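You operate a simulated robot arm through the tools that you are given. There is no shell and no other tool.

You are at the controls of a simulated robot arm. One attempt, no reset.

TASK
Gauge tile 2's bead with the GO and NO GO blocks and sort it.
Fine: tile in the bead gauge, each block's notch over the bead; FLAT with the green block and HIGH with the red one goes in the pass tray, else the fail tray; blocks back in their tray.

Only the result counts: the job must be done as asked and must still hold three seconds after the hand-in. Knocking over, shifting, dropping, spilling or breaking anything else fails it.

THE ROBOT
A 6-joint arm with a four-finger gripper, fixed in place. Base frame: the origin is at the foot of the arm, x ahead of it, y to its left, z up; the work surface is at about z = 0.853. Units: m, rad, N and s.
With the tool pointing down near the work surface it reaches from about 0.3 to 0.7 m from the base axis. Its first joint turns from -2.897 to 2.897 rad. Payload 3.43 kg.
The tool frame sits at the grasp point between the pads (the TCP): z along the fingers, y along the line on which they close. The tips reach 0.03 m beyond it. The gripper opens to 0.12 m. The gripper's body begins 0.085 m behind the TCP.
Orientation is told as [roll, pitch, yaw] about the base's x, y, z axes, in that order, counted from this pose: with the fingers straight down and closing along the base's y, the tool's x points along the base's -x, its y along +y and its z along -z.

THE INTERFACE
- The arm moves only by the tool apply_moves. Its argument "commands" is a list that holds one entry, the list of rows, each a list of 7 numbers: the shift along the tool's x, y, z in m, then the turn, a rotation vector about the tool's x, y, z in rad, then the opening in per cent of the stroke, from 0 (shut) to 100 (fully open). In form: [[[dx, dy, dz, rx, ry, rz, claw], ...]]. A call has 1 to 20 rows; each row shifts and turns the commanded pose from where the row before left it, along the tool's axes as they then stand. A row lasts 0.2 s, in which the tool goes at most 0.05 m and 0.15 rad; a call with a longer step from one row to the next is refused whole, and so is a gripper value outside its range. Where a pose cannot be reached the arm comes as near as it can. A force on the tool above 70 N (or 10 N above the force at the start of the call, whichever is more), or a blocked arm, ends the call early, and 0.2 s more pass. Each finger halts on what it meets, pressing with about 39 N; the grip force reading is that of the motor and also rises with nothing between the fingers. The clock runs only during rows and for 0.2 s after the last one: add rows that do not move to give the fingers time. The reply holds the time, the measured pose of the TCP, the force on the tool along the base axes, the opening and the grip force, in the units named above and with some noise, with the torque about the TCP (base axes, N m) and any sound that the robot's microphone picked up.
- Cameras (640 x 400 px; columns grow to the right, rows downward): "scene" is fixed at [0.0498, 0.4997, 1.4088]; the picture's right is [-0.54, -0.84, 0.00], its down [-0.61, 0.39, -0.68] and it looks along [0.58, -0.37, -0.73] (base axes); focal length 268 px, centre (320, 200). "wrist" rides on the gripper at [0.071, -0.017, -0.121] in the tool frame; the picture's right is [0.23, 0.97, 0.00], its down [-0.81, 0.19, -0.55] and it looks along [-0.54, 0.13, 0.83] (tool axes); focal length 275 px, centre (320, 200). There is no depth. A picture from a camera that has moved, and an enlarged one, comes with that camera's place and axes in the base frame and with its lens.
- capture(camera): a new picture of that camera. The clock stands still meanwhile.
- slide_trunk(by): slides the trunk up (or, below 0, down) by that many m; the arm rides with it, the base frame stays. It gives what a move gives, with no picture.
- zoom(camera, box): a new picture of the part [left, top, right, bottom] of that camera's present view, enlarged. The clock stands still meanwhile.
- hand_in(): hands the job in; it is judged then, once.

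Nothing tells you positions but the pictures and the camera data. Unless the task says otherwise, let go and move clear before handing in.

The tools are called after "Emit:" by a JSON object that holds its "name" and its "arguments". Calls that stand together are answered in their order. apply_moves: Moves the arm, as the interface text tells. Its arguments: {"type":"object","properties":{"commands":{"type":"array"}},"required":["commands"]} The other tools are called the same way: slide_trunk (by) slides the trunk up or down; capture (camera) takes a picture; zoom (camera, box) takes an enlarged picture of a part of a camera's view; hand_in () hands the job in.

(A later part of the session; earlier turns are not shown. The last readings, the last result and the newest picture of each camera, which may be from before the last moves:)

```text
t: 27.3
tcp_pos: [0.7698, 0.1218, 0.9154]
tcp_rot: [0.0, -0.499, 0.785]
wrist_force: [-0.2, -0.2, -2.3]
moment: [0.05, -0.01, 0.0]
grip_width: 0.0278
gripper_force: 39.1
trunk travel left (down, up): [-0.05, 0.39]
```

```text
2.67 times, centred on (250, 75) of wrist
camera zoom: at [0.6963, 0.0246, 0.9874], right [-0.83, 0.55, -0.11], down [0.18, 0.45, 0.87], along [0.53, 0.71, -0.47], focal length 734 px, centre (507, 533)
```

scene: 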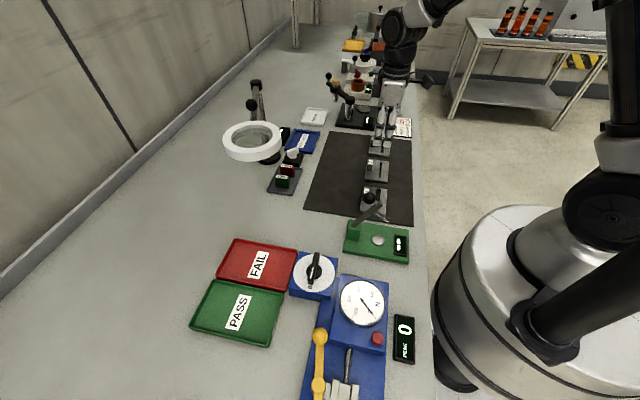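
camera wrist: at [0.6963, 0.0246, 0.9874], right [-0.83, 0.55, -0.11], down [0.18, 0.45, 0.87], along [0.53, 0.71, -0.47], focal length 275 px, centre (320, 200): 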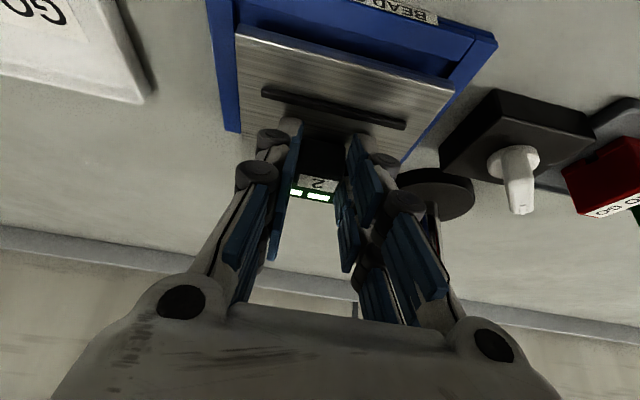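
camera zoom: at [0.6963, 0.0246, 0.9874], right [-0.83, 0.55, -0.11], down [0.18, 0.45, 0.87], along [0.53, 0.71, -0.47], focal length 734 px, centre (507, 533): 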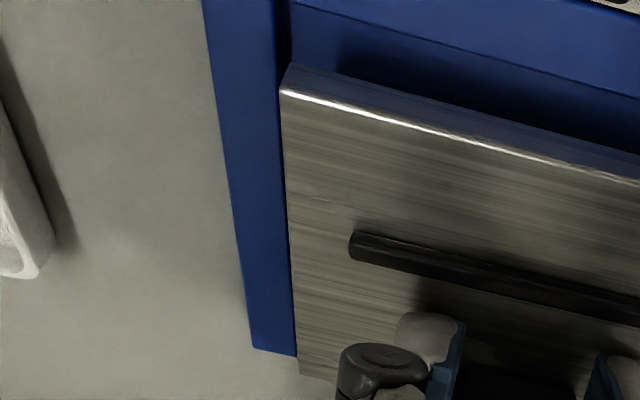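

The images show the tile about 2 mm off along the long axis and 1.8 mm too far out. I correct both and lower until the tile's bottom is at rim level.

Emit:
{"name": "apply_moves", "arguments": {"commands": [[[0.0016, -0.002, -0.0009, 0, 0, 0, 0], [0, 0, 0, 0, 0, 0, 0], [0.0025, 0, 0.0046, 0, 0, 0, 0], [0.0017, 0, 0.0031, 0, 0, 0, 0], [0, 0, 0, 0, 0, 0, 0]]]}}

Emit:
{"name": "zoom", "arguments": {"camera": "scene", "box": [296, 128, 328, 158]}}

Emit:
{"name": "zoom", "arguments": {"camera": "wrist", "box": [400, 20, 500, 120]}}

Emit:
{"name": "zoom", "arguments": {"camera": "wrist", "box": [200, 0, 300, 150]}}

```text
t: 28.5
tcp_pos: [0.7694, 0.1185, 0.9071]
tcp_rot: [0.001, -0.499, 0.787]
wrist_force: [1.0, -0.5, -3.1]
moment: [0.01, -0.02, -0.02]
grip_width: 0.0279
gripper_force: 39.3
trunk travel left (down, up): [-0.05, 0.39]
```

```text
13.33 times, centred on (312, 143) of scene
camera zoom: at [0.0498, 0.4997, 1.4088], right [-0.54, -0.84, 0.0], down [-0.61, 0.39, -0.68], along [0.58, -0.37, -0.73], focal length 3572 px, centre (427, 960)
```

zoom: 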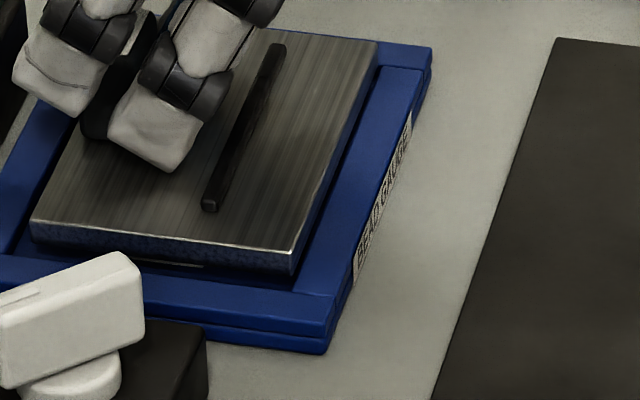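

```text
4.00 times, centred on (450, 70) of wrist
camera zoom: at [0.6964, 0.0209, 0.9792], right [-0.83, 0.55, -0.11], down [0.18, 0.45, 0.87], along [0.53, 0.71, -0.47], focal length 1101 px, centre (-200, 720)
```

zoom: 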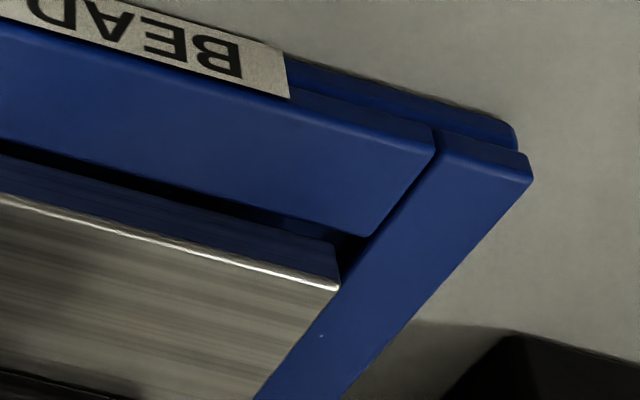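

```text
2.67 times, centred on (250, 75) of wrist
camera zoom: at [0.6964, 0.0209, 0.9792], right [-0.83, 0.55, -0.11], down [0.18, 0.45, 0.87], along [0.53, 0.71, -0.47], focal length 734 px, centre (507, 533)
```

zoom: 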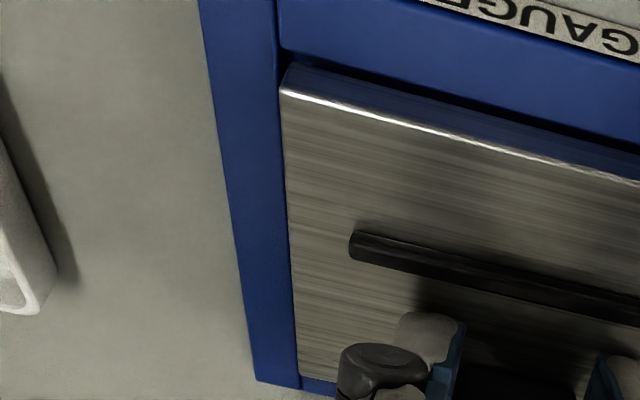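

The gaps are now about 2.2 / 1.5 mm at the ends and about 1.4 mm at the near side, so the tile fits. I lower it into the pocket slowly and watch the force.

Emit:
{"name": "apply_moves", "arguments": {"commands": [[[-0.0007, 0, 0.0004, 0, 0, 0, 0], [0.0014, 0, 0.0026, 0, 0, 0, 0], [0.0012, 0, 0.0022, 0, 0, 0, 0], [0, 0, 0, 0, 0, 0, 0]]]}}

Emit:
{"name": "zoom", "arguments": {"camera": "scene", "box": [296, 128, 328, 158]}}

Emit:
{"name": "zoom", "arguments": {"camera": "wrist", "box": [220, 0, 480, 160]}}

```text
t: 29.5
tcp_pos: [0.7708, 0.1188, 0.9016]
tcp_rot: [0.0, -0.499, 0.786]
wrist_force: [-0.2, -0.5, -2.1]
moment: [-0.01, 0.01, 0.04]
grip_width: 0.0278
gripper_force: 38.8
trunk travel left (down, up): [-0.05, 0.39]
```

```text
13.33 times, centred on (312, 143) of scene
camera zoom: at [0.0498, 0.4997, 1.4088], right [-0.54, -0.84, 0.0], down [-0.61, 0.39, -0.68], along [0.58, -0.37, -0.73], focal length 3572 px, centre (427, 960)
```

zoom: 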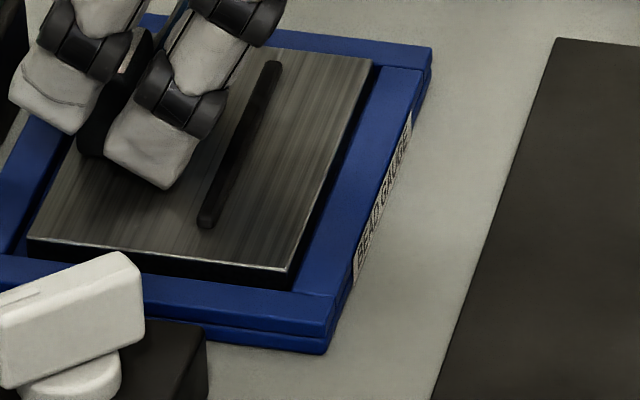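

```text
2.46 times, centred on (350, 80) of wrist
camera zoom: at [0.6973, 0.0219, 0.9737], right [-0.83, 0.55, -0.11], down [0.18, 0.45, 0.87], along [0.53, 0.71, -0.47], focal length 678 px, centre (246, 495)
```

zoom: 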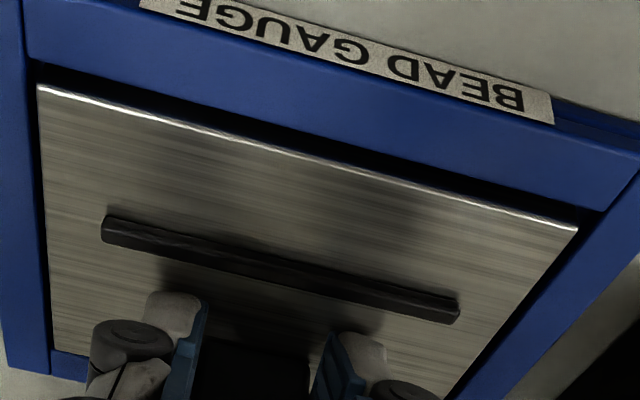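

The tile is inside the pocket walls all round. I lower the last few millimetres in small steps.

Emit:
{"name": "apply_moves", "arguments": {"commands": [[[0.0005, 0, 0.0009, 0, 0, 0, 0], [0.0005, 0, 0.0009, 0, 0, 0, 0], [0, 0, 0, 0, 0, 0, 0]]]}}

```text
t: 30.3
tcp_pos: [0.7715, 0.1192, 0.9017]
tcp_rot: [-0.003, -0.502, 0.785]
wrist_force: [0.1, 0.2, 3.6]
moment: [-0.08, 0.31, -0.01]
grip_width: 0.0279
gripper_force: 39.4
trunk travel left (down, up): [-0.05, 0.39]
```

The force has changed sign, so the tile now rests on the gauge floor. I open the fingers.

Emit:
{"name": "apply_moves", "arguments": {"commands": [[[0, 0, 0, 0, 0, 0, 26], [0, 0, 0, 0, 0, 0, 32], [0, 0, 0, 0, 0, 0, 42], [0, 0, 0, 0, 0, 0, 50], [0, 0, 0, 0, 0, 0, 50], [0, 0, 0, 0, 0, 0, 50]]]}}

Emit:
{"name": "zoom", "arguments": {"camera": "scene", "box": [290, 120, 330, 160]}}

Emit:
{"name": "zoom", "arguments": {"camera": "wrist", "box": [200, 0, 480, 240]}}

```text
t: 31.7
tcp_pos: [0.7711, 0.1183, 0.8999]
tcp_rot: [0.001, -0.498, 0.784]
wrist_force: [-0.9, 0.0, 2.2]
moment: [-0.03, 0.06, 0.01]
grip_width: 0.0596
gripper_force: 0.2
trunk travel left (down, up): [-0.05, 0.39]
```

```text
10.00 times, centred on (310, 140) of scene
camera zoom: at [0.0498, 0.4997, 1.4088], right [-0.54, -0.84, 0.0], down [-0.61, 0.39, -0.68], along [0.58, -0.37, -0.73], focal length 2679 px, centre (420, 800)
```

zoom: 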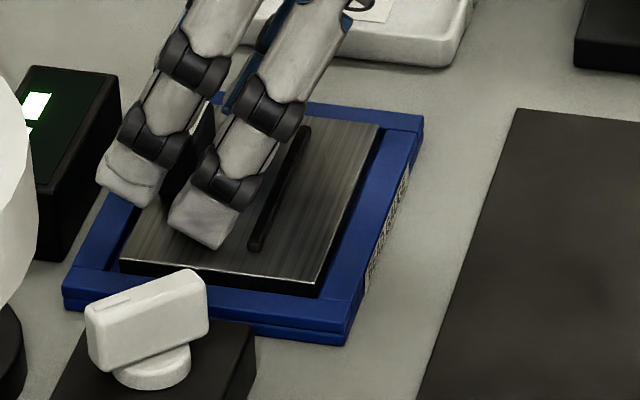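

```text
1.67 times, centred on (340, 120) of wrist
camera zoom: at [0.697, 0.0217, 0.9723], right [-0.83, 0.55, -0.11], down [0.18, 0.45, 0.87], along [0.53, 0.71, -0.47], focal length 459 px, centre (287, 333)
```

zoom: 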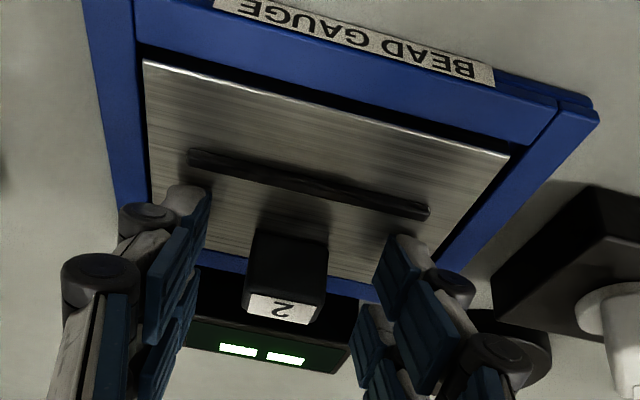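

Tile 2 lies flat in the gauge and the fingers are free of its handle. I back out along the tool axis and go to a viewing pose in front of the block tray, staying low of the magnifier (ring centre about (0.51, 0.37, 1.09)).

Emit:
{"name": "apply_moves", "arguments": {"commands": [[[0, 0, -0.01, 0, 0, 0, 50], [0, 0, -0.02, 0, 0, 0, 50], [0, 0, -0.02, 0, 0, 0, 50], [0.0104, 0.0286, -0.0115, 0, 0, 0, 50], [0.0104, 0.0286, -0.0115, 0, 0, 0, 50], [0.0104, 0.0286, -0.0115, 0, 0, 0, 50], [0.0104, 0.0286, -0.0115, 0, 0, 0, 50], [0.0104, 0.0286, -0.0115, 0, 0, 0, 50], [0.0104, 0.0286, -0.0115, 0, 0, 0, 50], [0.0104, 0.0286, -0.0115, 0, 0, 0, 50], [0, 0, 0, 0, 0, 0, 50], [0, 0, 0, 0, 0, 0, 50]]]}}

Emit:
{"name": "capture", "arguments": {"camera": "wrist"}}

Emit:
{"name": "capture", "arguments": {"camera": "scene"}}

Emit:
{"name": "zoom", "arguments": {"camera": "scene", "box": [260, 115, 340, 195]}}

```text
t: 34.3
tcp_pos: [0.5396, 0.1694, 0.9798]
tcp_rot: [-0.001, -0.5, 0.785]
wrist_force: [-0.8, -0.3, -0.6]
moment: [0.02, 0.0, 0.0]
grip_width: 0.0599
gripper_force: 0.1
trunk travel left (down, up): [-0.05, 0.39]
```

```text
taken
camera wrist: at [0.4671, 0.0726, 1.0506], right [-0.83, 0.55, -0.11], down [0.18, 0.45, 0.87], along [0.53, 0.71, -0.47], focal length 275 px, centre (320, 200)
```

wrist: 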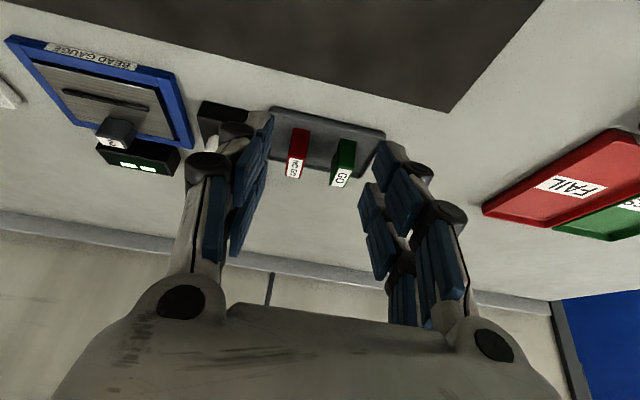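

```text
taken
```

scene: 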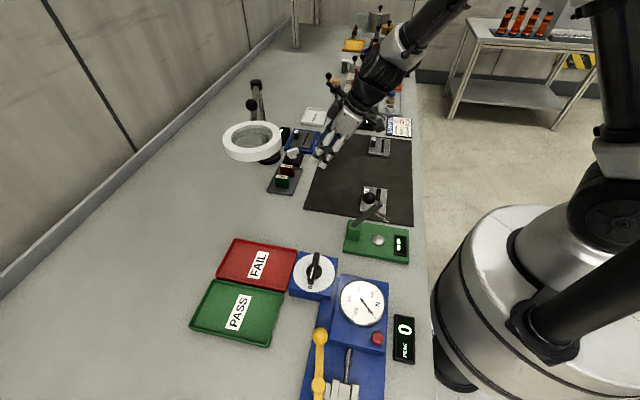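

```text
5.00 times, centred on (300, 155) of scene
camera zoom: at [0.0498, 0.4997, 1.4088], right [-0.54, -0.84, 0.0], down [-0.61, 0.39, -0.68], along [0.58, -0.37, -0.73], focal length 1340 px, centre (420, 425)
```

zoom: 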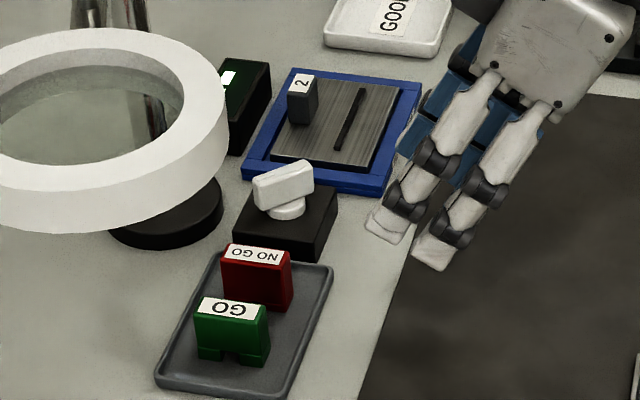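

The tile lies neatly in the gauge with the bead along the long axis. I enlarge the blocks and the gauge's display in the wrist view.

Emit:
{"name": "zoom", "arguments": {"camera": "wrist", "box": [240, 90, 400, 200]}}

Emit:
{"name": "zoom", "arguments": {"camera": "wrist", "box": [0, 20, 220, 190]}}

Emit:
{"name": "zoom", "arguments": {"camera": "scene", "box": [275, 155, 315, 195]}}

```text
3.64 times, centred on (320, 145) of wrist
camera zoom: at [0.4671, 0.0726, 1.0506], right [-0.83, 0.55, -0.11], down [0.18, 0.45, 0.87], along [0.53, 0.71, -0.47], focal length 1001 px, centre (320, 400)
```

zoom: 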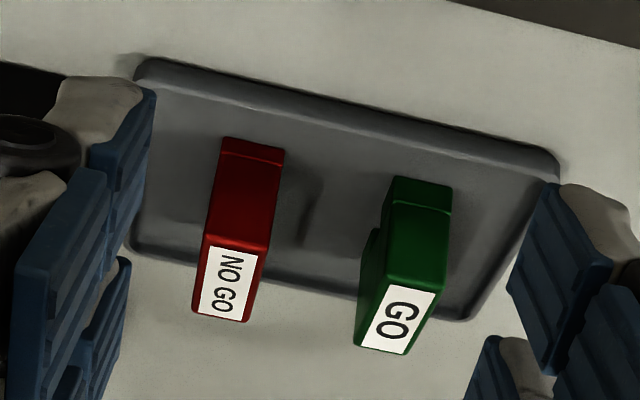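

```text
2.35 times, centred on (110, 105) of wrist
camera zoom: at [0.4671, 0.0726, 1.0506], right [-0.83, 0.55, -0.11], down [0.18, 0.45, 0.87], along [0.53, 0.71, -0.47], focal length 648 px, centre (814, 424)
```

zoom: 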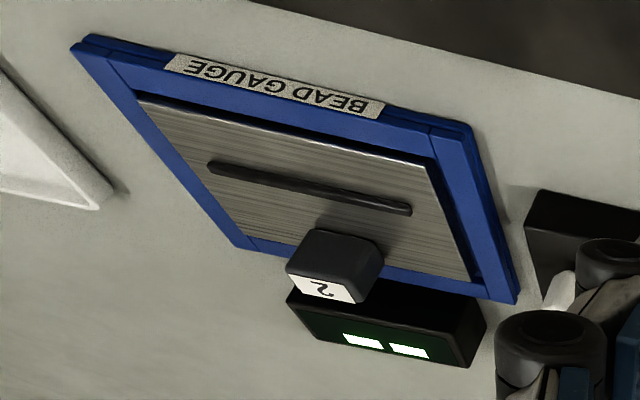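

```text
10.00 times, centred on (295, 175) of scene
camera zoom: at [0.0498, 0.4997, 1.4088], right [-0.54, -0.84, 0.0], down [-0.61, 0.39, -0.68], along [0.58, -0.37, -0.73], focal length 2679 px, centre (570, 450)
```

zoom: 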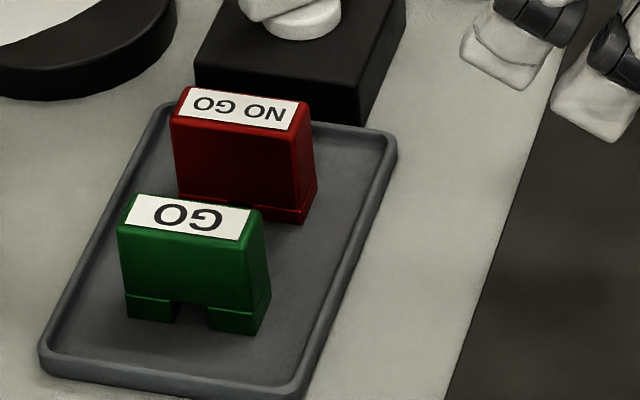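

The GO block's centre is near (0.597, 0.279) with its notch through the thin direction, aligned with the bead; the gauge display still shows dashes. I take the tilted hand, opened to 4 cm, to a low hover over the green block.

Emit:
{"name": "apply_moves", "arguments": {"commands": [[[0, 0, 0, 0, 0, 0, 34], [0, 0, 0, 0, 0, 0, 34], [-0.0178, 0.0093, 0.0225, 0, 0, 0, 34], [-0.0178, 0.0093, 0.0225, 0, 0, 0, 34], [-0.0178, 0.0093, 0.0225, 0, 0, 0, 34], [-0.0178, 0.0092, 0.0225, 0, 0, 0, 34], [0, 0, 0, 0, 0, 0, 34], [0, 0, 0, 0, 0, 0, 34]]]}}

Emit:
{"name": "capture", "arguments": {"camera": "wrist"}}

Emit:
{"name": "zoom", "arguments": {"camera": "scene", "box": [250, 110, 350, 210]}}

Emit:
{"name": "zoom", "arguments": {"camera": "wrist", "box": [240, 90, 400, 200]}}

```text
t: 36.1
tcp_pos: [0.5903, 0.2739, 0.9339]
tcp_rot: [0.0, -0.501, 0.785]
wrist_force: [-0.8, -0.2, 0.2]
moment: [0.01, 0.01, 0.0]
grip_width: 0.0407
gripper_force: 0.0
trunk travel left (down, up): [-0.05, 0.39]
```

```text
taken
camera wrist: at [0.5155, 0.1763, 1.0061], right [-0.83, 0.55, -0.11], down [0.18, 0.45, 0.87], along [0.53, 0.71, -0.47], focal length 275 px, centre (320, 200)
```

wrist: 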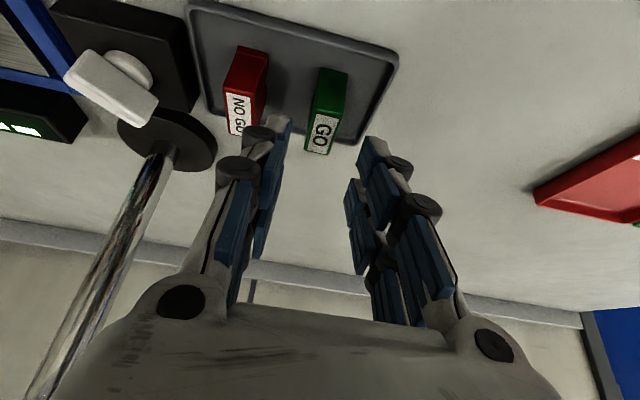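

```text
4.00 times, centred on (300, 160) of scene
camera zoom: at [0.0498, 0.4997, 1.4088], right [-0.54, -0.84, 0.0], down [-0.61, 0.39, -0.68], along [0.58, -0.37, -0.73], focal length 1072 px, centre (400, 360)
```

zoom: 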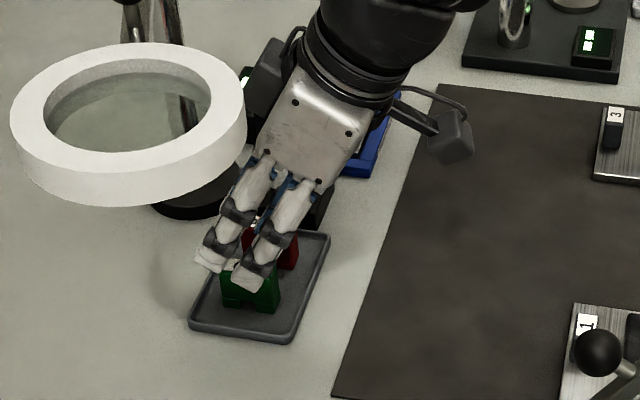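

```text
3.64 times, centred on (320, 145) of wrist
camera zoom: at [0.5155, 0.1763, 1.0061], right [-0.83, 0.55, -0.11], down [0.18, 0.45, 0.87], along [0.53, 0.71, -0.47], focal length 1001 px, centre (320, 400)
```

zoom: 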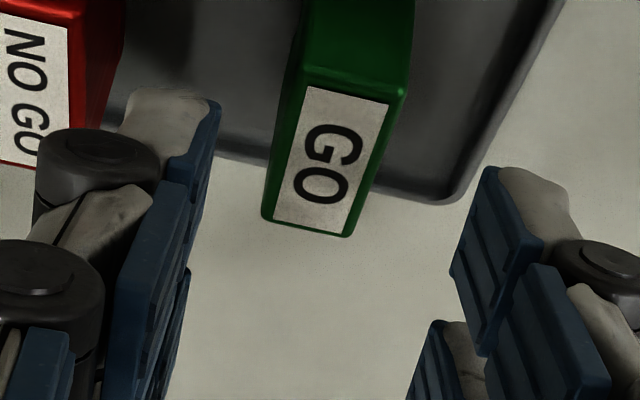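

The GO block sits centred between the fingers and its measured centre agrees to within a millimetre. I go down to the grip height, keeping the fingertips about 1 cm above the notch zone.

Emit:
{"name": "apply_moves", "arguments": {"commands": [[[0.0063, -0.0002, 0.0087, 0, 0, 0, 34], [0.0063, -0.0002, 0.0087, 0, 0, 0, 34], [0.0064, -0.0002, 0.0087, 0, 0, 0, 34], [0, 0, 0, 0, 0, 0, 34], [0, 0, 0, 0, 0, 0, 34]]]}}

Emit:
{"name": "zoom", "arguments": {"camera": "wrist", "box": [220, 90, 420, 250]}}

Emit:
{"name": "zoom", "arguments": {"camera": "scene", "box": [275, 150, 325, 200]}}

```text
t: 37.3
tcp_pos: [0.5857, 0.2697, 0.9015]
tcp_rot: [0.0, -0.499, 0.786]
wrist_force: [0.0, -0.1, -0.6]
moment: [0.04, 0.01, 0.01]
grip_width: 0.0407
gripper_force: 0.0
trunk travel left (down, up): [-0.05, 0.39]
```

```text
2.50 times, centred on (320, 170) of wrist
camera zoom: at [0.5124, 0.1727, 0.9739], right [-0.83, 0.55, -0.11], down [0.18, 0.45, 0.87], along [0.53, 0.71, -0.47], focal length 688 px, centre (320, 275)
```

zoom: 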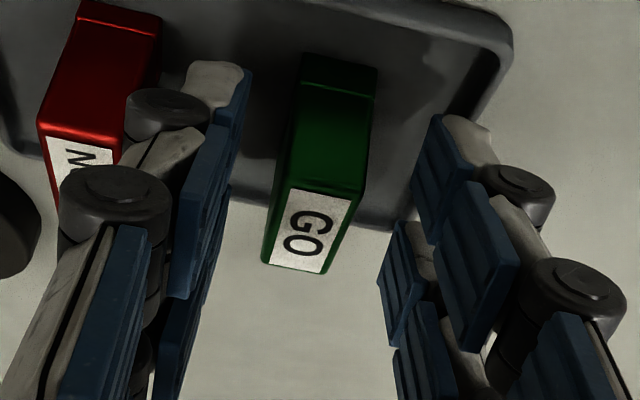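

```text
8.00 times, centred on (300, 175) of scene
camera zoom: at [0.0498, 0.4997, 1.4088], right [-0.54, -0.84, 0.0], down [-0.61, 0.39, -0.68], along [0.58, -0.37, -0.73], focal length 2143 px, centre (480, 400)
```

zoom: 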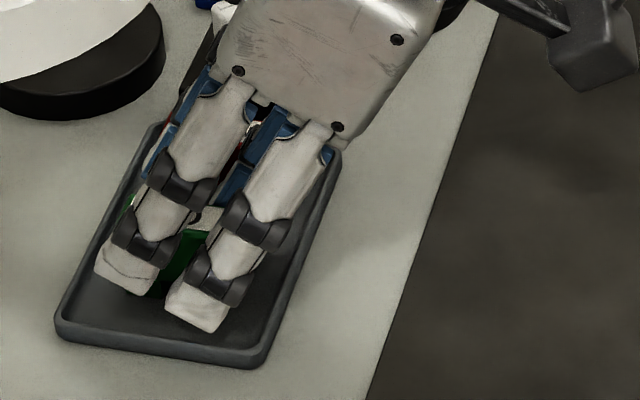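

The twin-digit fingers straddle the GO block, tips about 1 cm above the tray floor. I close on it.

Emit:
{"name": "apply_moves", "arguments": {"commands": [[[0, 0, 0, 0, 0, 0, 20], [0, 0, 0, 0, 0, 0, 10], [0, 0, 0, 0, 0, 0, 0], [0, 0, 0, 0, 0, 0, 0], [0, 0, 0, 0, 0, 0, 0], [0, 0, 0, 0, 0, 0, 0]]]}}

Emit:
{"name": "zoom", "arguments": {"camera": "wrist", "box": [220, 90, 420, 250]}}

```text
t: 38.7
tcp_pos: [0.5863, 0.2698, 0.902]
tcp_rot: [0.0, -0.499, 0.786]
wrist_force: [1.2, -0.9, -0.3]
moment: [0.01, -0.02, 0.0]
grip_width: 0.0175
gripper_force: 39.3
trunk travel left (down, up): [-0.05, 0.39]
```

```text
2.50 times, centred on (320, 170) of wrist
camera zoom: at [0.5125, 0.1727, 0.974], right [-0.83, 0.55, -0.11], down [0.18, 0.45, 0.87], along [0.53, 0.71, -0.47], focal length 688 px, centre (320, 275)
```

zoom: 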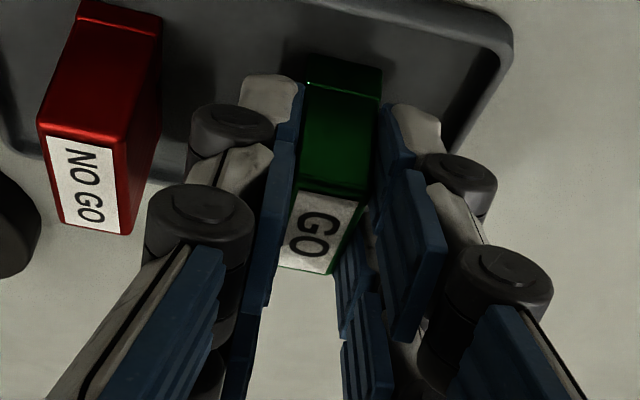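

The GO block is gripped at 17.5 mm. I note this pose for putting it back and lift it straight up a few centimetres.

Emit:
{"name": "apply_moves", "arguments": {"commands": [[[-0.0048, 0, -0.0088, 0, 0, 0, 0], [-0.0096, 0, -0.0176, 0, 0, 0, 0], [-0.0048, 0, -0.0088, 0, 0, 0, 0], [0, 0, 0, 0, 0, 0, 0]]]}}

Emit:
{"name": "zoom", "arguments": {"camera": "wrist", "box": [220, 90, 420, 250]}}

Emit:
{"name": "zoom", "arguments": {"camera": "scene", "box": [260, 130, 330, 200]}}

```text
t: 39.7
tcp_pos: [0.5864, 0.2671, 0.9426]
tcp_rot: [0.0, -0.499, 0.786]
wrist_force: [0.0, -0.8, 1.0]
moment: [-0.03, 0.01, 0.01]
grip_width: 0.0174
gripper_force: 39.0
trunk travel left (down, up): [-0.05, 0.39]
```

```text
2.50 times, centred on (320, 170) of wrist
camera zoom: at [0.5122, 0.1712, 1.0142], right [-0.83, 0.55, -0.11], down [0.18, 0.45, 0.87], along [0.53, 0.71, -0.47], focal length 688 px, centre (320, 275)
```

zoom: 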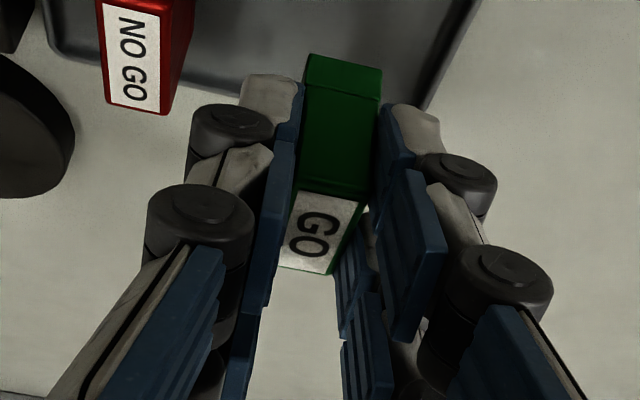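

```text
5.71 times, centred on (295, 165) of scene
camera zoom: at [0.0498, 0.4997, 1.4088], right [-0.54, -0.84, 0.0], down [-0.61, 0.39, -0.68], along [0.58, -0.37, -0.73], focal length 1531 px, centre (463, 400)
```

zoom: 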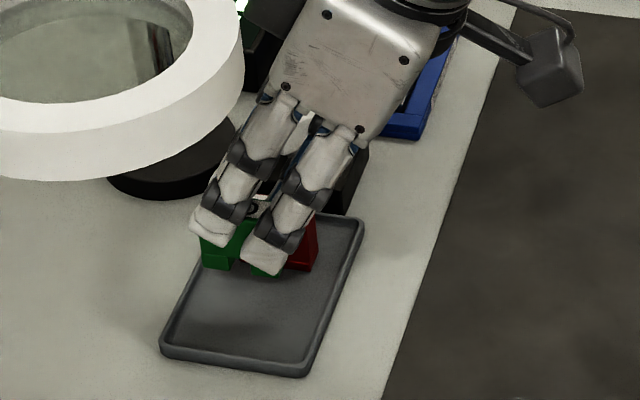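

The GO block hangs straight in the grip, its centre about 13.5 mm ahead of the TCP along u. I carry it back away from the magnifier and then over to the gauge, hovering above the bead.

Emit:
{"name": "apply_moves", "arguments": {"commands": [[[0.0168, -0.0143, -0.0184, 0, 0, 0, 0], [0.0168, -0.0143, -0.0184, 0, 0, 0, 0], [0.0168, -0.0143, -0.0184, 0, 0, 0, 0], [0.0168, -0.0143, -0.0184, 0, 0, 0, 0], [-0.0126, -0.0297, 0.0069, 0, 0, 0, 0], [-0.0126, -0.0297, 0.0069, 0, 0, 0, 0], [-0.0126, -0.0297, 0.0069, 0, 0, 0, 0], [-0.0126, -0.0297, 0.0069, 0, 0, 0, 0], [-0.0126, -0.0297, 0.0069, 0, 0, 0, 0], [-0.0126, -0.0297, 0.0069, 0, 0, 0, 0], [0, 0, 0, 0, 0, 0, 0], [0.0072, 0, 0.0132, 0, 0, 0, 0], [0.0072, 0, 0.0132, 0, 0, 0, 0], [0, 0, 0, 0, 0, 0, 0], [0, 0, 0, 0, 0, 0, 0]]]}}

Emit:
{"name": "capture", "arguments": {"camera": "wrist"}}

Emit:
{"name": "zoom", "arguments": {"camera": "scene", "box": [285, 110, 335, 160]}}

```text
t: 42.9
tcp_pos: [0.7471, 0.0969, 0.9435]
tcp_rot: [0.0, -0.499, 0.786]
wrist_force: [0.9, -0.7, -0.5]
moment: [-0.03, 0.01, 0.01]
grip_width: 0.0177
gripper_force: 38.4
trunk travel left (down, up): [-0.05, 0.39]
```

```text
taken
camera wrist: at [0.6727, -0.0006, 1.0169], right [-0.83, 0.55, -0.11], down [0.18, 0.45, 0.87], along [0.53, 0.71, -0.47], focal length 275 px, centre (320, 200)
```

wrist: 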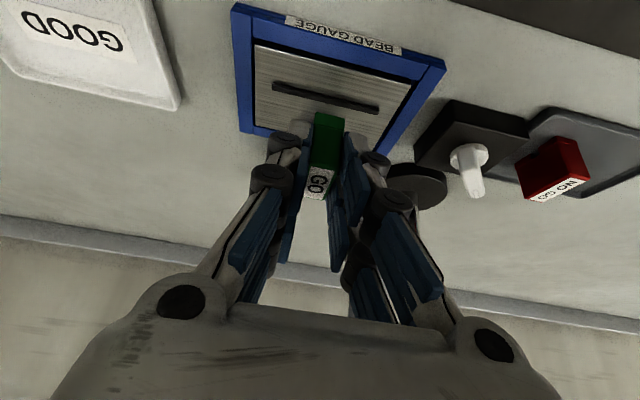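

```text
8.00 times, centred on (310, 135) of scene
camera zoom: at [0.0498, 0.4997, 1.4088], right [-0.54, -0.84, 0.0], down [-0.61, 0.39, -0.68], along [0.58, -0.37, -0.73], focal length 2143 px, centre (400, 720)
```

zoom: 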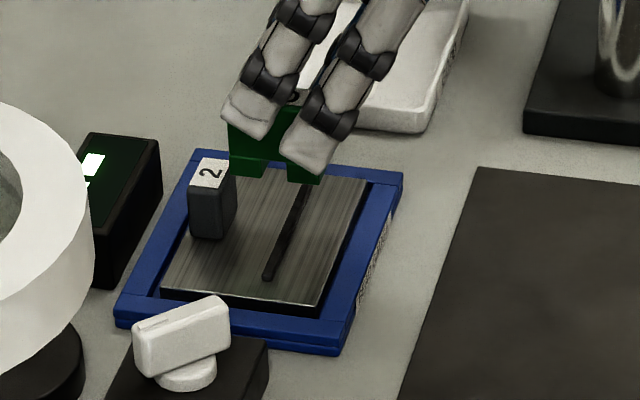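

From the scene camera the block's feet and notch are visible just behind the handle, with the bead running below. I enlarge this to compare notch and bead.

Emit:
{"name": "zoom", "arguments": {"camera": "scene", "box": [300, 118, 330, 148]}}

Emit:
{"name": "zoom", "arguments": {"camera": "wrist", "box": [220, 0, 460, 210]}}

```text
13.33 times, centred on (315, 133) of scene
camera zoom: at [0.0498, 0.4997, 1.4088], right [-0.54, -0.84, 0.0], down [-0.61, 0.39, -0.68], along [0.58, -0.37, -0.73], focal length 3572 px, centre (387, 1093)
```

zoom: 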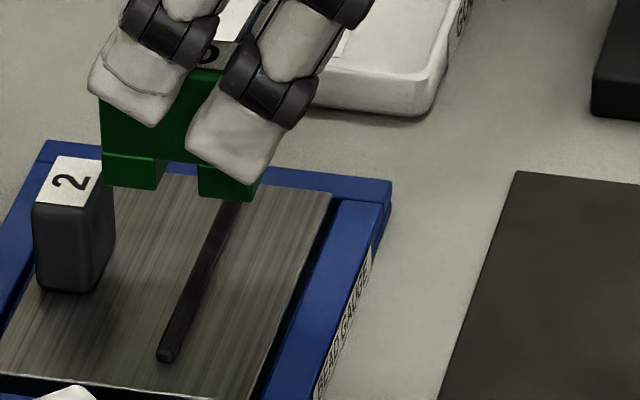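

```text
1.90 times, centred on (340, 105) of wrist
camera zoom: at [0.6727, -0.0006, 1.0169], right [-0.83, 0.55, -0.11], down [0.18, 0.45, 0.87], along [0.53, 0.71, -0.47], focal length 524 px, centre (282, 381)
```

zoom: 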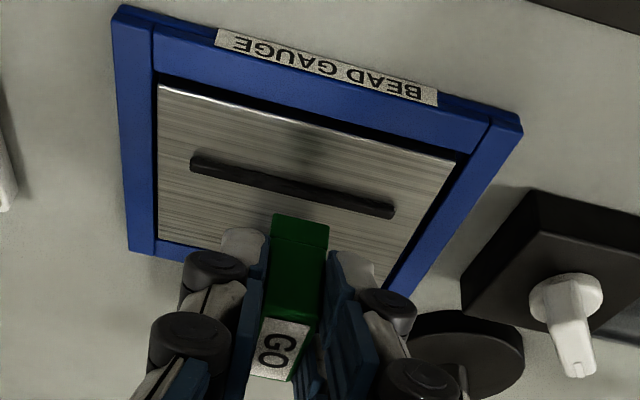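

Scene and wrist views agree that the notch is about 2.6 mm too far out from the bead. I correct that and lower the block to just above the tile, then look again.

Emit:
{"name": "apply_moves", "arguments": {"commands": [[[0.0023, 0, -0.0012, 0, 0, 0, 0], [0.0044, 0, 0.008, 0, 0, 0, 0], [0.0044, 0, 0.008, 0, 0, 0, 0], [0.0038, 0, 0.0071, 0, 0, 0, 0], [0, 0, 0, 0, 0, 0, 0], [0, 0, 0, 0, 0, 0, 0]]]}}

Emit:
{"name": "zoom", "arguments": {"camera": "scene", "box": [300, 118, 330, 148]}}

Emit:
{"name": "zoom", "arguments": {"camera": "wrist", "box": [220, 0, 460, 210]}}

```text
t: 44.3
tcp_pos: [0.7428, 0.0949, 0.9186]
tcp_rot: [0.002, -0.499, 0.785]
wrist_force: [-0.3, -0.1, -0.4]
moment: [0.01, 0.03, -0.04]
grip_width: 0.0175
gripper_force: 40.1
trunk travel left (down, up): [-0.05, 0.39]
```

```text
13.33 times, centred on (315, 133) of scene
camera zoom: at [0.0498, 0.4997, 1.4088], right [-0.54, -0.84, 0.0], down [-0.61, 0.39, -0.68], along [0.58, -0.37, -0.73], focal length 3572 px, centre (387, 1093)
```

zoom: 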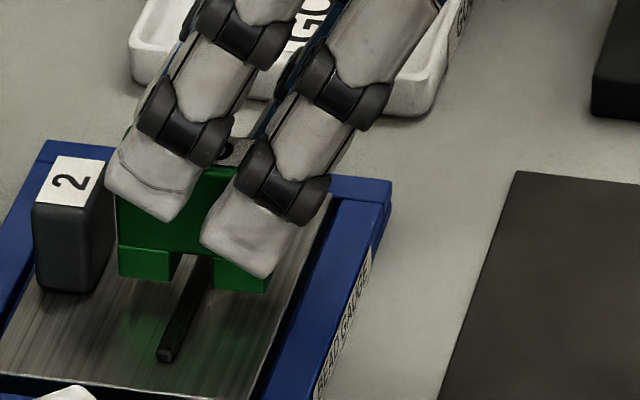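

```text
1.90 times, centred on (340, 105) of wrist
camera zoom: at [0.6699, -0.0021, 0.9902], right [-0.83, 0.55, -0.11], down [0.18, 0.45, 0.87], along [0.53, 0.71, -0.47], focal length 524 px, centre (282, 381)
```

zoom: 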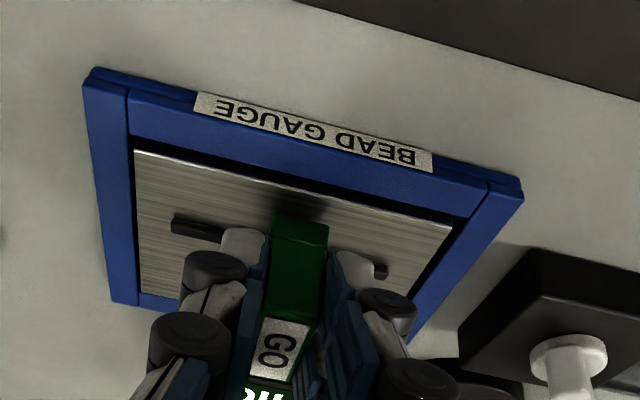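

The notch now straddles the bead nicely in the scene view, within about 1 mm. I lower the last millimetres in small steps and watch the force.

Emit:
{"name": "apply_moves", "arguments": {"commands": [[[-0.0007, 0, 0.0004, 0, 0, 0, 0], [0.0014, 0, 0.0026, 0, 0, 0, 0], [0.0012, 0, 0.0022, 0, 0, 0, 0], [0, 0, 0, 0, 0, 0, 0]]]}}

Emit:
{"name": "zoom", "arguments": {"camera": "scene", "box": [300, 118, 330, 148]}}

Emit:
{"name": "capture", "arguments": {"camera": "wrist"}}

```text
t: 45.3
tcp_pos: [0.744, 0.0948, 0.9124]
tcp_rot: [-0.002, -0.499, 0.785]
wrist_force: [-0.7, 0.0, -0.3]
moment: [-0.02, 0.01, 0.0]
grip_width: 0.0175
gripper_force: 39.1
trunk travel left (down, up): [-0.05, 0.39]
```

```text
13.33 times, centred on (315, 133) of scene
camera zoom: at [0.0498, 0.4997, 1.4088], right [-0.54, -0.84, 0.0], down [-0.61, 0.39, -0.68], along [0.58, -0.37, -0.73], focal length 3572 px, centre (387, 1093)
```

zoom: 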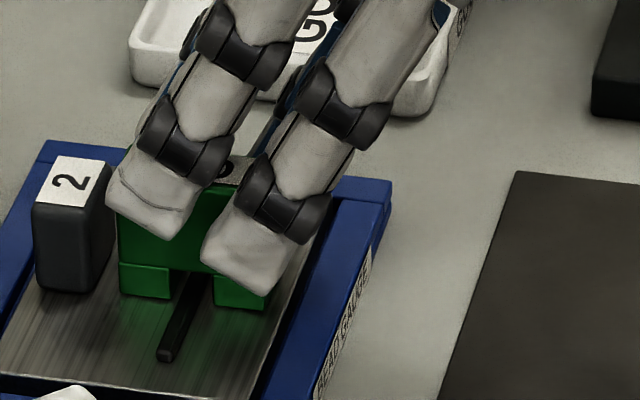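

```text
taken
camera wrist: at [0.6708, -0.0025, 0.9842], right [-0.83, 0.55, -0.11], down [0.18, 0.45, 0.87], along [0.53, 0.71, -0.47], focal length 275 px, centre (320, 200)
```

wrist: 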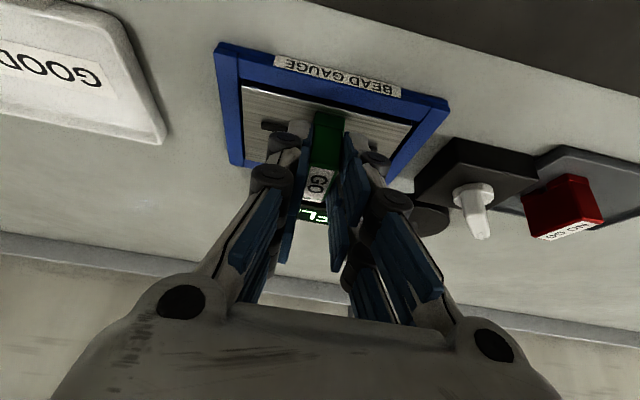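

The display behind the block has lit up with letters. I keep lowering in 1 mm steps until the block is seated.

Emit:
{"name": "apply_moves", "arguments": {"commands": [[[0.0005, 0, 0.0009, 0, 0, 0, 0], [0.0005, 0, 0.0009, 0, 0, 0, 0], [0, 0, 0, 0, 0, 0, 0]]]}}

Emit:
{"name": "zoom", "arguments": {"camera": "wrist", "box": [240, 90, 400, 240]}}

Emit:
{"name": "zoom", "arguments": {"camera": "scene", "box": [275, 115, 325, 160]}}

```text
t: 46.1
tcp_pos: [0.7458, 0.0956, 0.9108]
tcp_rot: [-0.002, -0.501, 0.786]
wrist_force: [-1.4, 0.8, 4.8]
moment: [0.03, 0.08, 0.04]
grip_width: 0.0173
gripper_force: 38.2
trunk travel left (down, up): [-0.05, 0.39]
```

```text
2.67 times, centred on (320, 165) of wrist
camera zoom: at [0.6709, -0.0025, 0.9836], right [-0.83, 0.55, -0.11], down [0.18, 0.45, 0.87], along [0.53, 0.71, -0.47], focal length 734 px, centre (320, 293)
```

zoom: 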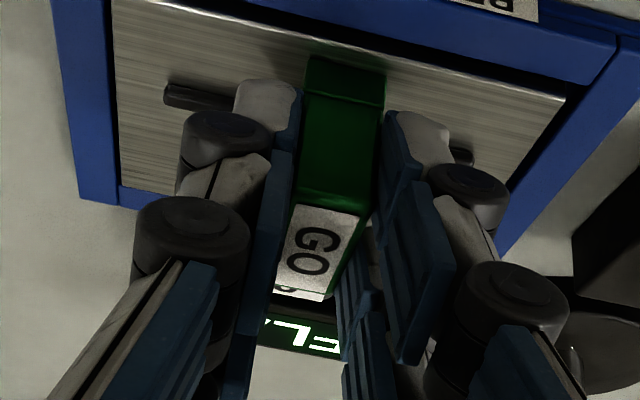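

```text
8.89 times, centred on (300, 138) of scene
camera zoom: at [0.0498, 0.4997, 1.4088], right [-0.54, -0.84, 0.0], down [-0.61, 0.39, -0.68], along [0.58, -0.37, -0.73], focal length 2381 px, centre (498, 756)
```

zoom: 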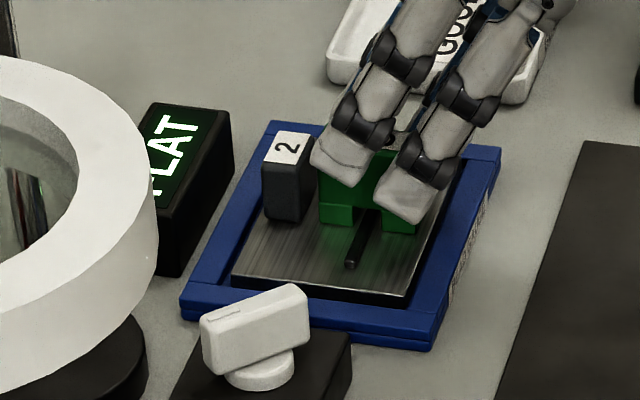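

The display reads FLAT with the green block seated (contact force about 5 N). I let go briefly so that the reading is true of the free block, then check it.

Emit:
{"name": "apply_moves", "arguments": {"commands": [[[0, 0, 0, 0, 0, 0, 17], [0, 0, 0, 0, 0, 0, 24], [0, 0, 0, 0, 0, 0, 28], [0, 0, 0, 0, 0, 0, 28], [0, 0, 0, 0, 0, 0, 28], [0, 0, 0, 0, 0, 0, 28]]]}}

Emit:
{"name": "zoom", "arguments": {"camera": "wrist", "box": [220, 60, 420, 240]}}

Emit:
{"name": "zoom", "arguments": {"camera": "scene", "box": [275, 115, 325, 160]}}

```text
t: 47.5
tcp_pos: [0.7447, 0.0939, 0.9113]
tcp_rot: [0.001, -0.499, 0.784]
wrist_force: [-0.3, 0.6, -0.6]
moment: [-0.03, -0.01, 0.02]
grip_width: 0.0336
gripper_force: 0.1
trunk travel left (down, up): [-0.05, 0.39]
```

```text
2.22 times, centred on (320, 150) of wrist
camera zoom: at [0.6711, -0.0026, 0.9827], right [-0.83, 0.55, -0.11], down [0.18, 0.45, 0.87], along [0.53, 0.71, -0.47], focal length 612 px, centre (320, 311)
```

zoom: 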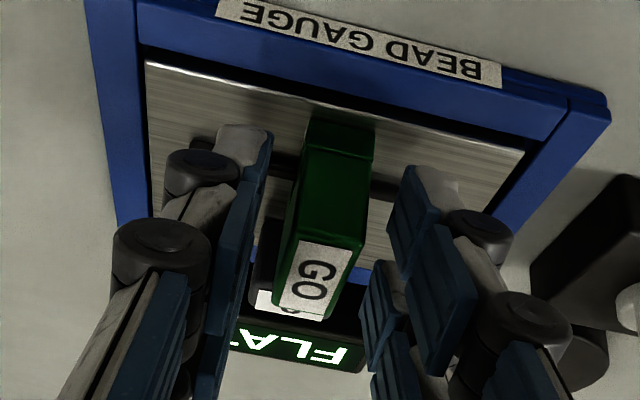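

```text
8.89 times, centred on (300, 138) of scene
camera zoom: at [0.0498, 0.4997, 1.4088], right [-0.54, -0.84, 0.0], down [-0.61, 0.39, -0.68], along [0.58, -0.37, -0.73], focal length 2381 px, centre (498, 756)
```

zoom: 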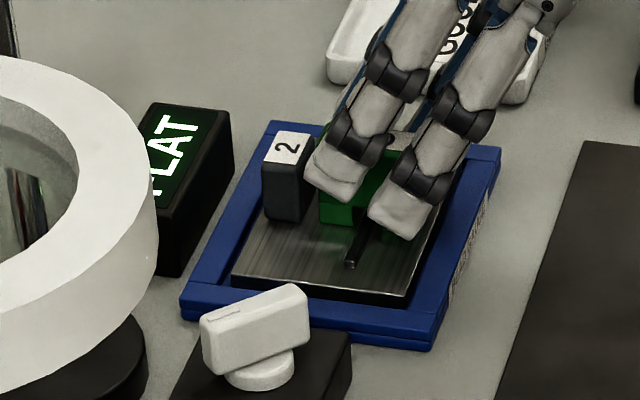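

FLAT also holds with the block free, so the green check is satisfied. I take the block again and carry it back to its place over the tray.

Emit:
{"name": "apply_moves", "arguments": {"commands": [[[0, 0, 0, 0, 0, 0, 14], [0, 0, 0, 0, 0, 0, 0], [0, 0, 0, 0, 0, 0, 0], [0, 0, 0, 0, 0, 0, 0], [0, 0, 0, 0, 0, 0, 0]]]}}

Emit:
{"name": "apply_moves", "arguments": {"commands": [[[-0.0073, 0, -0.0134, 0, 0, 0, 0], [-0.0146, 0, -0.0268, 0, 0, 0, 0], [-0.0073, 0, -0.0134, 0, 0, 0, 0], [0.0121, 0.0295, -0.0072, 0, 0, 0, 0], [0.0121, 0.0295, -0.0072, 0, 0, 0, 0], [0.0121, 0.0295, -0.0072, 0, 0, 0, 0], [0.0121, 0.0295, -0.0072, 0, 0, 0, 0], [0.0121, 0.0295, -0.0072, 0, 0, 0, 0], [0.0121, 0.0295, -0.0072, 0, 0, 0, 0], [-0.0168, 0.0143, 0.0184, 0, 0, 0, 0], [-0.0168, 0.0143, 0.0184, 0, 0, 0, 0], [-0.0168, 0.0143, 0.0184, 0, 0, 0, 0], [-0.0168, 0.0143, 0.0184, 0, 0, 0, 0], [0, 0, 0, 0, 0, 0, 0], [0, 0, 0, 0, 0, 0, 0]]]}}

Emit:
{"name": "zoom", "arguments": {"camera": "wrist", "box": [220, 60, 420, 240]}}

Emit:
{"name": "zoom", "arguments": {"camera": "scene", "box": [260, 110, 350, 200]}}

```text
t: 48.7
tcp_pos: [0.7457, 0.0948, 0.9111]
tcp_rot: [0.001, -0.5, 0.785]
wrist_force: [0.5, 0.3, -0.1]
moment: [0.0, -0.03, -0.02]
grip_width: 0.0173
gripper_force: 39.3
trunk travel left (down, up): [-0.05, 0.39]
```

```text
t: 51.9
tcp_pos: [0.5873, 0.2674, 0.9439]
tcp_rot: [0.0, -0.497, 0.785]
wrist_force: [0.9, 0.9, -0.9]
moment: [-0.02, 0.01, -0.02]
grip_width: 0.0175
gripper_force: 39.0
trunk travel left (down, up): [-0.05, 0.39]
```

```text
2.22 times, centred on (320, 150) of wrist
camera zoom: at [0.514, 0.1708, 1.0163], right [-0.83, 0.55, -0.11], down [0.18, 0.45, 0.87], along [0.53, 0.71, -0.47], focal length 612 px, centre (320, 311)
```

zoom: 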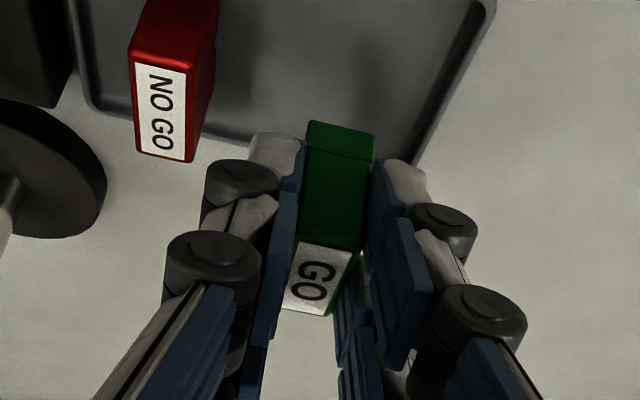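

```text
4.44 times, centred on (305, 155) of scene
camera zoom: at [0.0498, 0.4997, 1.4088], right [-0.54, -0.84, 0.0], down [-0.61, 0.39, -0.68], along [0.58, -0.37, -0.73], focal length 1191 px, centre (387, 400)
```

zoom: 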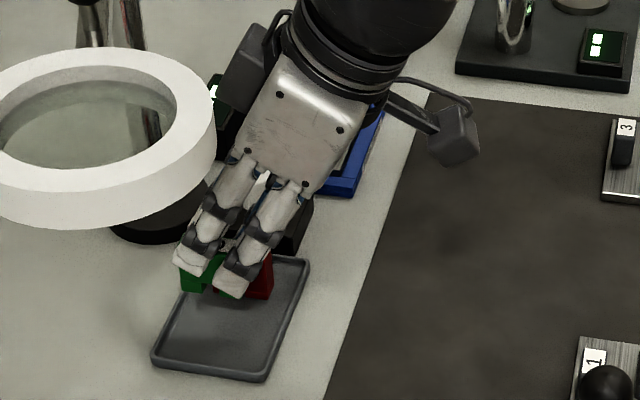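

The green block hangs over its old spot in the tray. I lower it nearly to the floor and then feel for contact.

Emit:
{"name": "apply_moves", "arguments": {"commands": [[[0.006, 0, 0.0111, 0, 0, 0, 0], [0.006, 0, 0.0111, 0, 0, 0, 0], [0.006, 0, 0.0111, 0, 0, 0, 0], [0.0007, 0, 0.0013, 0, 0, 0, 0], [0, 0, 0, 0, 0, 0, 0]]]}}

Emit:
{"name": "apply_moves", "arguments": {"commands": [[[0.0005, 0, 0.0009, 0, 0, 0, 0], [0.0005, 0, 0.0009, 0, 0, 0, 0], [0, 0, 0, 0, 0, 0, 0]]]}}

```text
t: 53.1
tcp_pos: [0.5878, 0.2689, 0.9033]
tcp_rot: [-0.001, -0.499, 0.785]
wrist_force: [-0.5, 0.2, -0.9]
moment: [0.0, -0.01, -0.01]
grip_width: 0.0174
gripper_force: 39.0
trunk travel left (down, up): [-0.05, 0.39]
```

```text
t: 53.9
tcp_pos: [0.5866, 0.2687, 0.9003]
tcp_rot: [0.0, -0.499, 0.785]
wrist_force: [0.8, 0.2, -1.2]
moment: [-0.03, -0.01, -0.02]
grip_width: 0.0172
gripper_force: 38.6
trunk travel left (down, up): [-0.05, 0.39]
```

No contact yet; I continue down in half-millimetre steps.

Emit:
{"name": "apply_moves", "arguments": {"commands": [[[0.0003, 0, 0.0005, 0, 0, 0, 0], [0.0003, 0, 0.0005, 0, 0, 0, 0], [0, 0, 0, 0, 0, 0, 0]]]}}

Emit:
{"name": "zoom", "arguments": {"camera": "scene", "box": [275, 150, 325, 200]}}

```text
t: 54.7
tcp_pos: [0.5864, 0.2669, 0.9012]
tcp_rot: [0.001, -0.5, 0.786]
wrist_force: [-0.8, 0.8, 0.8]
moment: [0.02, -0.01, 0.03]
grip_width: 0.0173
gripper_force: 39.1
trunk travel left (down, up): [-0.05, 0.39]
```

```text
8.00 times, centred on (300, 175) of scene
camera zoom: at [0.0498, 0.4997, 1.4088], right [-0.54, -0.84, 0.0], down [-0.61, 0.39, -0.68], along [0.58, -0.37, -0.73], focal length 2143 px, centre (480, 400)
```

zoom: 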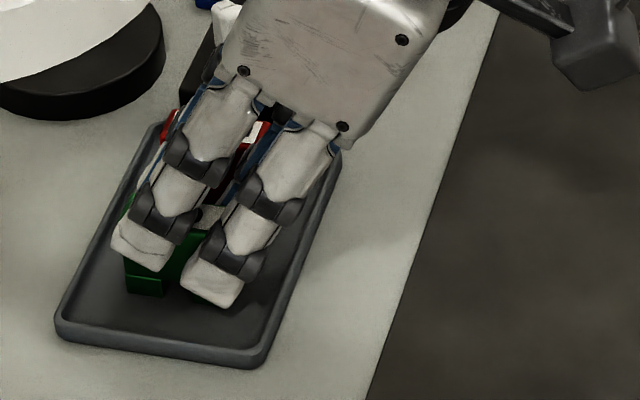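

I am at the original grasp height within noise; one more millimetre should give a clear contact.

Emit:
{"name": "apply_moves", "arguments": {"commands": [[[0.0005, 0, 0.0009, 0, 0, 0, 0], [0, 0, 0, 0, 0, 0, 0]]]}}

```text
t: 55.3
tcp_pos: [0.5872, 0.2668, 0.9008]
tcp_rot: [-0.002, -0.503, 0.784]
wrist_force: [-0.6, 1.4, 9.3]
moment: [0.11, 0.03, 0.0]
grip_width: 0.0176
gripper_force: 38.6
trunk travel left (down, up): [-0.05, 0.39]
```

The green block stands on the tray floor again. I release it, rise above the block tops and shift over to the red block.

Emit:
{"name": "apply_moves", "arguments": {"commands": [[[0, 0, 0, 0, 0, 0, 17], [0, 0, 0, 0, 0, 0, 24], [0, 0, 0, 0, 0, 0, 28], [0, 0, 0, 0, 0, 0, 28], [0, 0, 0, 0, 0, 0, 28], [-0.0043, 0, -0.0079, 0, 0, 0, 28], [-0.0067, 0, -0.0121, 0, 0, 0, 28], [-0.0067, 0, -0.0121, 0, 0, 0, 28], [0, 0, 0, 0, 0, 0, 28], [-0.001, -0.0241, 0.0005, 0, 0, 0, 28], [-0.001, -0.0241, 0.0005, 0, 0, 0, 28], [0, 0, 0, 0, 0, 0, 28], [0, 0, 0, 0, 0, 0, 28]]]}}

Emit:
{"name": "zoom", "arguments": {"camera": "wrist", "box": [220, 60, 420, 240]}}

Emit:
{"name": "zoom", "arguments": {"camera": "scene", "box": [260, 110, 350, 200]}}

```text
t: 58.1
tcp_pos: [0.6237, 0.236, 0.9354]
tcp_rot: [0.001, -0.5, 0.786]
wrist_force: [0.5, 0.2, -0.7]
moment: [0.0, -0.02, -0.02]
grip_width: 0.0338
gripper_force: 0.1
trunk travel left (down, up): [-0.05, 0.39]
```

```text
2.22 times, centred on (320, 150) of wrist
camera zoom: at [0.5497, 0.1388, 1.0076], right [-0.83, 0.55, -0.11], down [0.18, 0.45, 0.87], along [0.53, 0.71, -0.47], focal length 612 px, centre (320, 311)
```

zoom: 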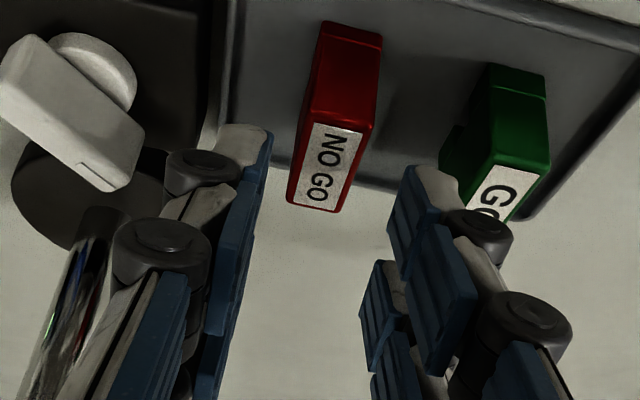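

```text
4.44 times, centred on (305, 155) of scene
camera zoom: at [0.0498, 0.4997, 1.4088], right [-0.54, -0.84, 0.0], down [-0.61, 0.39, -0.68], along [0.58, -0.37, -0.73], focal length 1191 px, centre (387, 400)
```

zoom: 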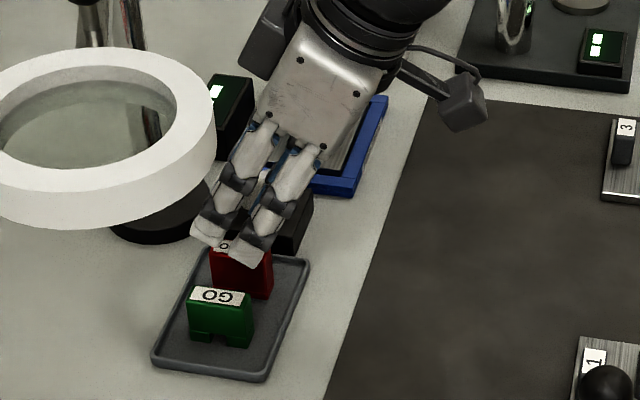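

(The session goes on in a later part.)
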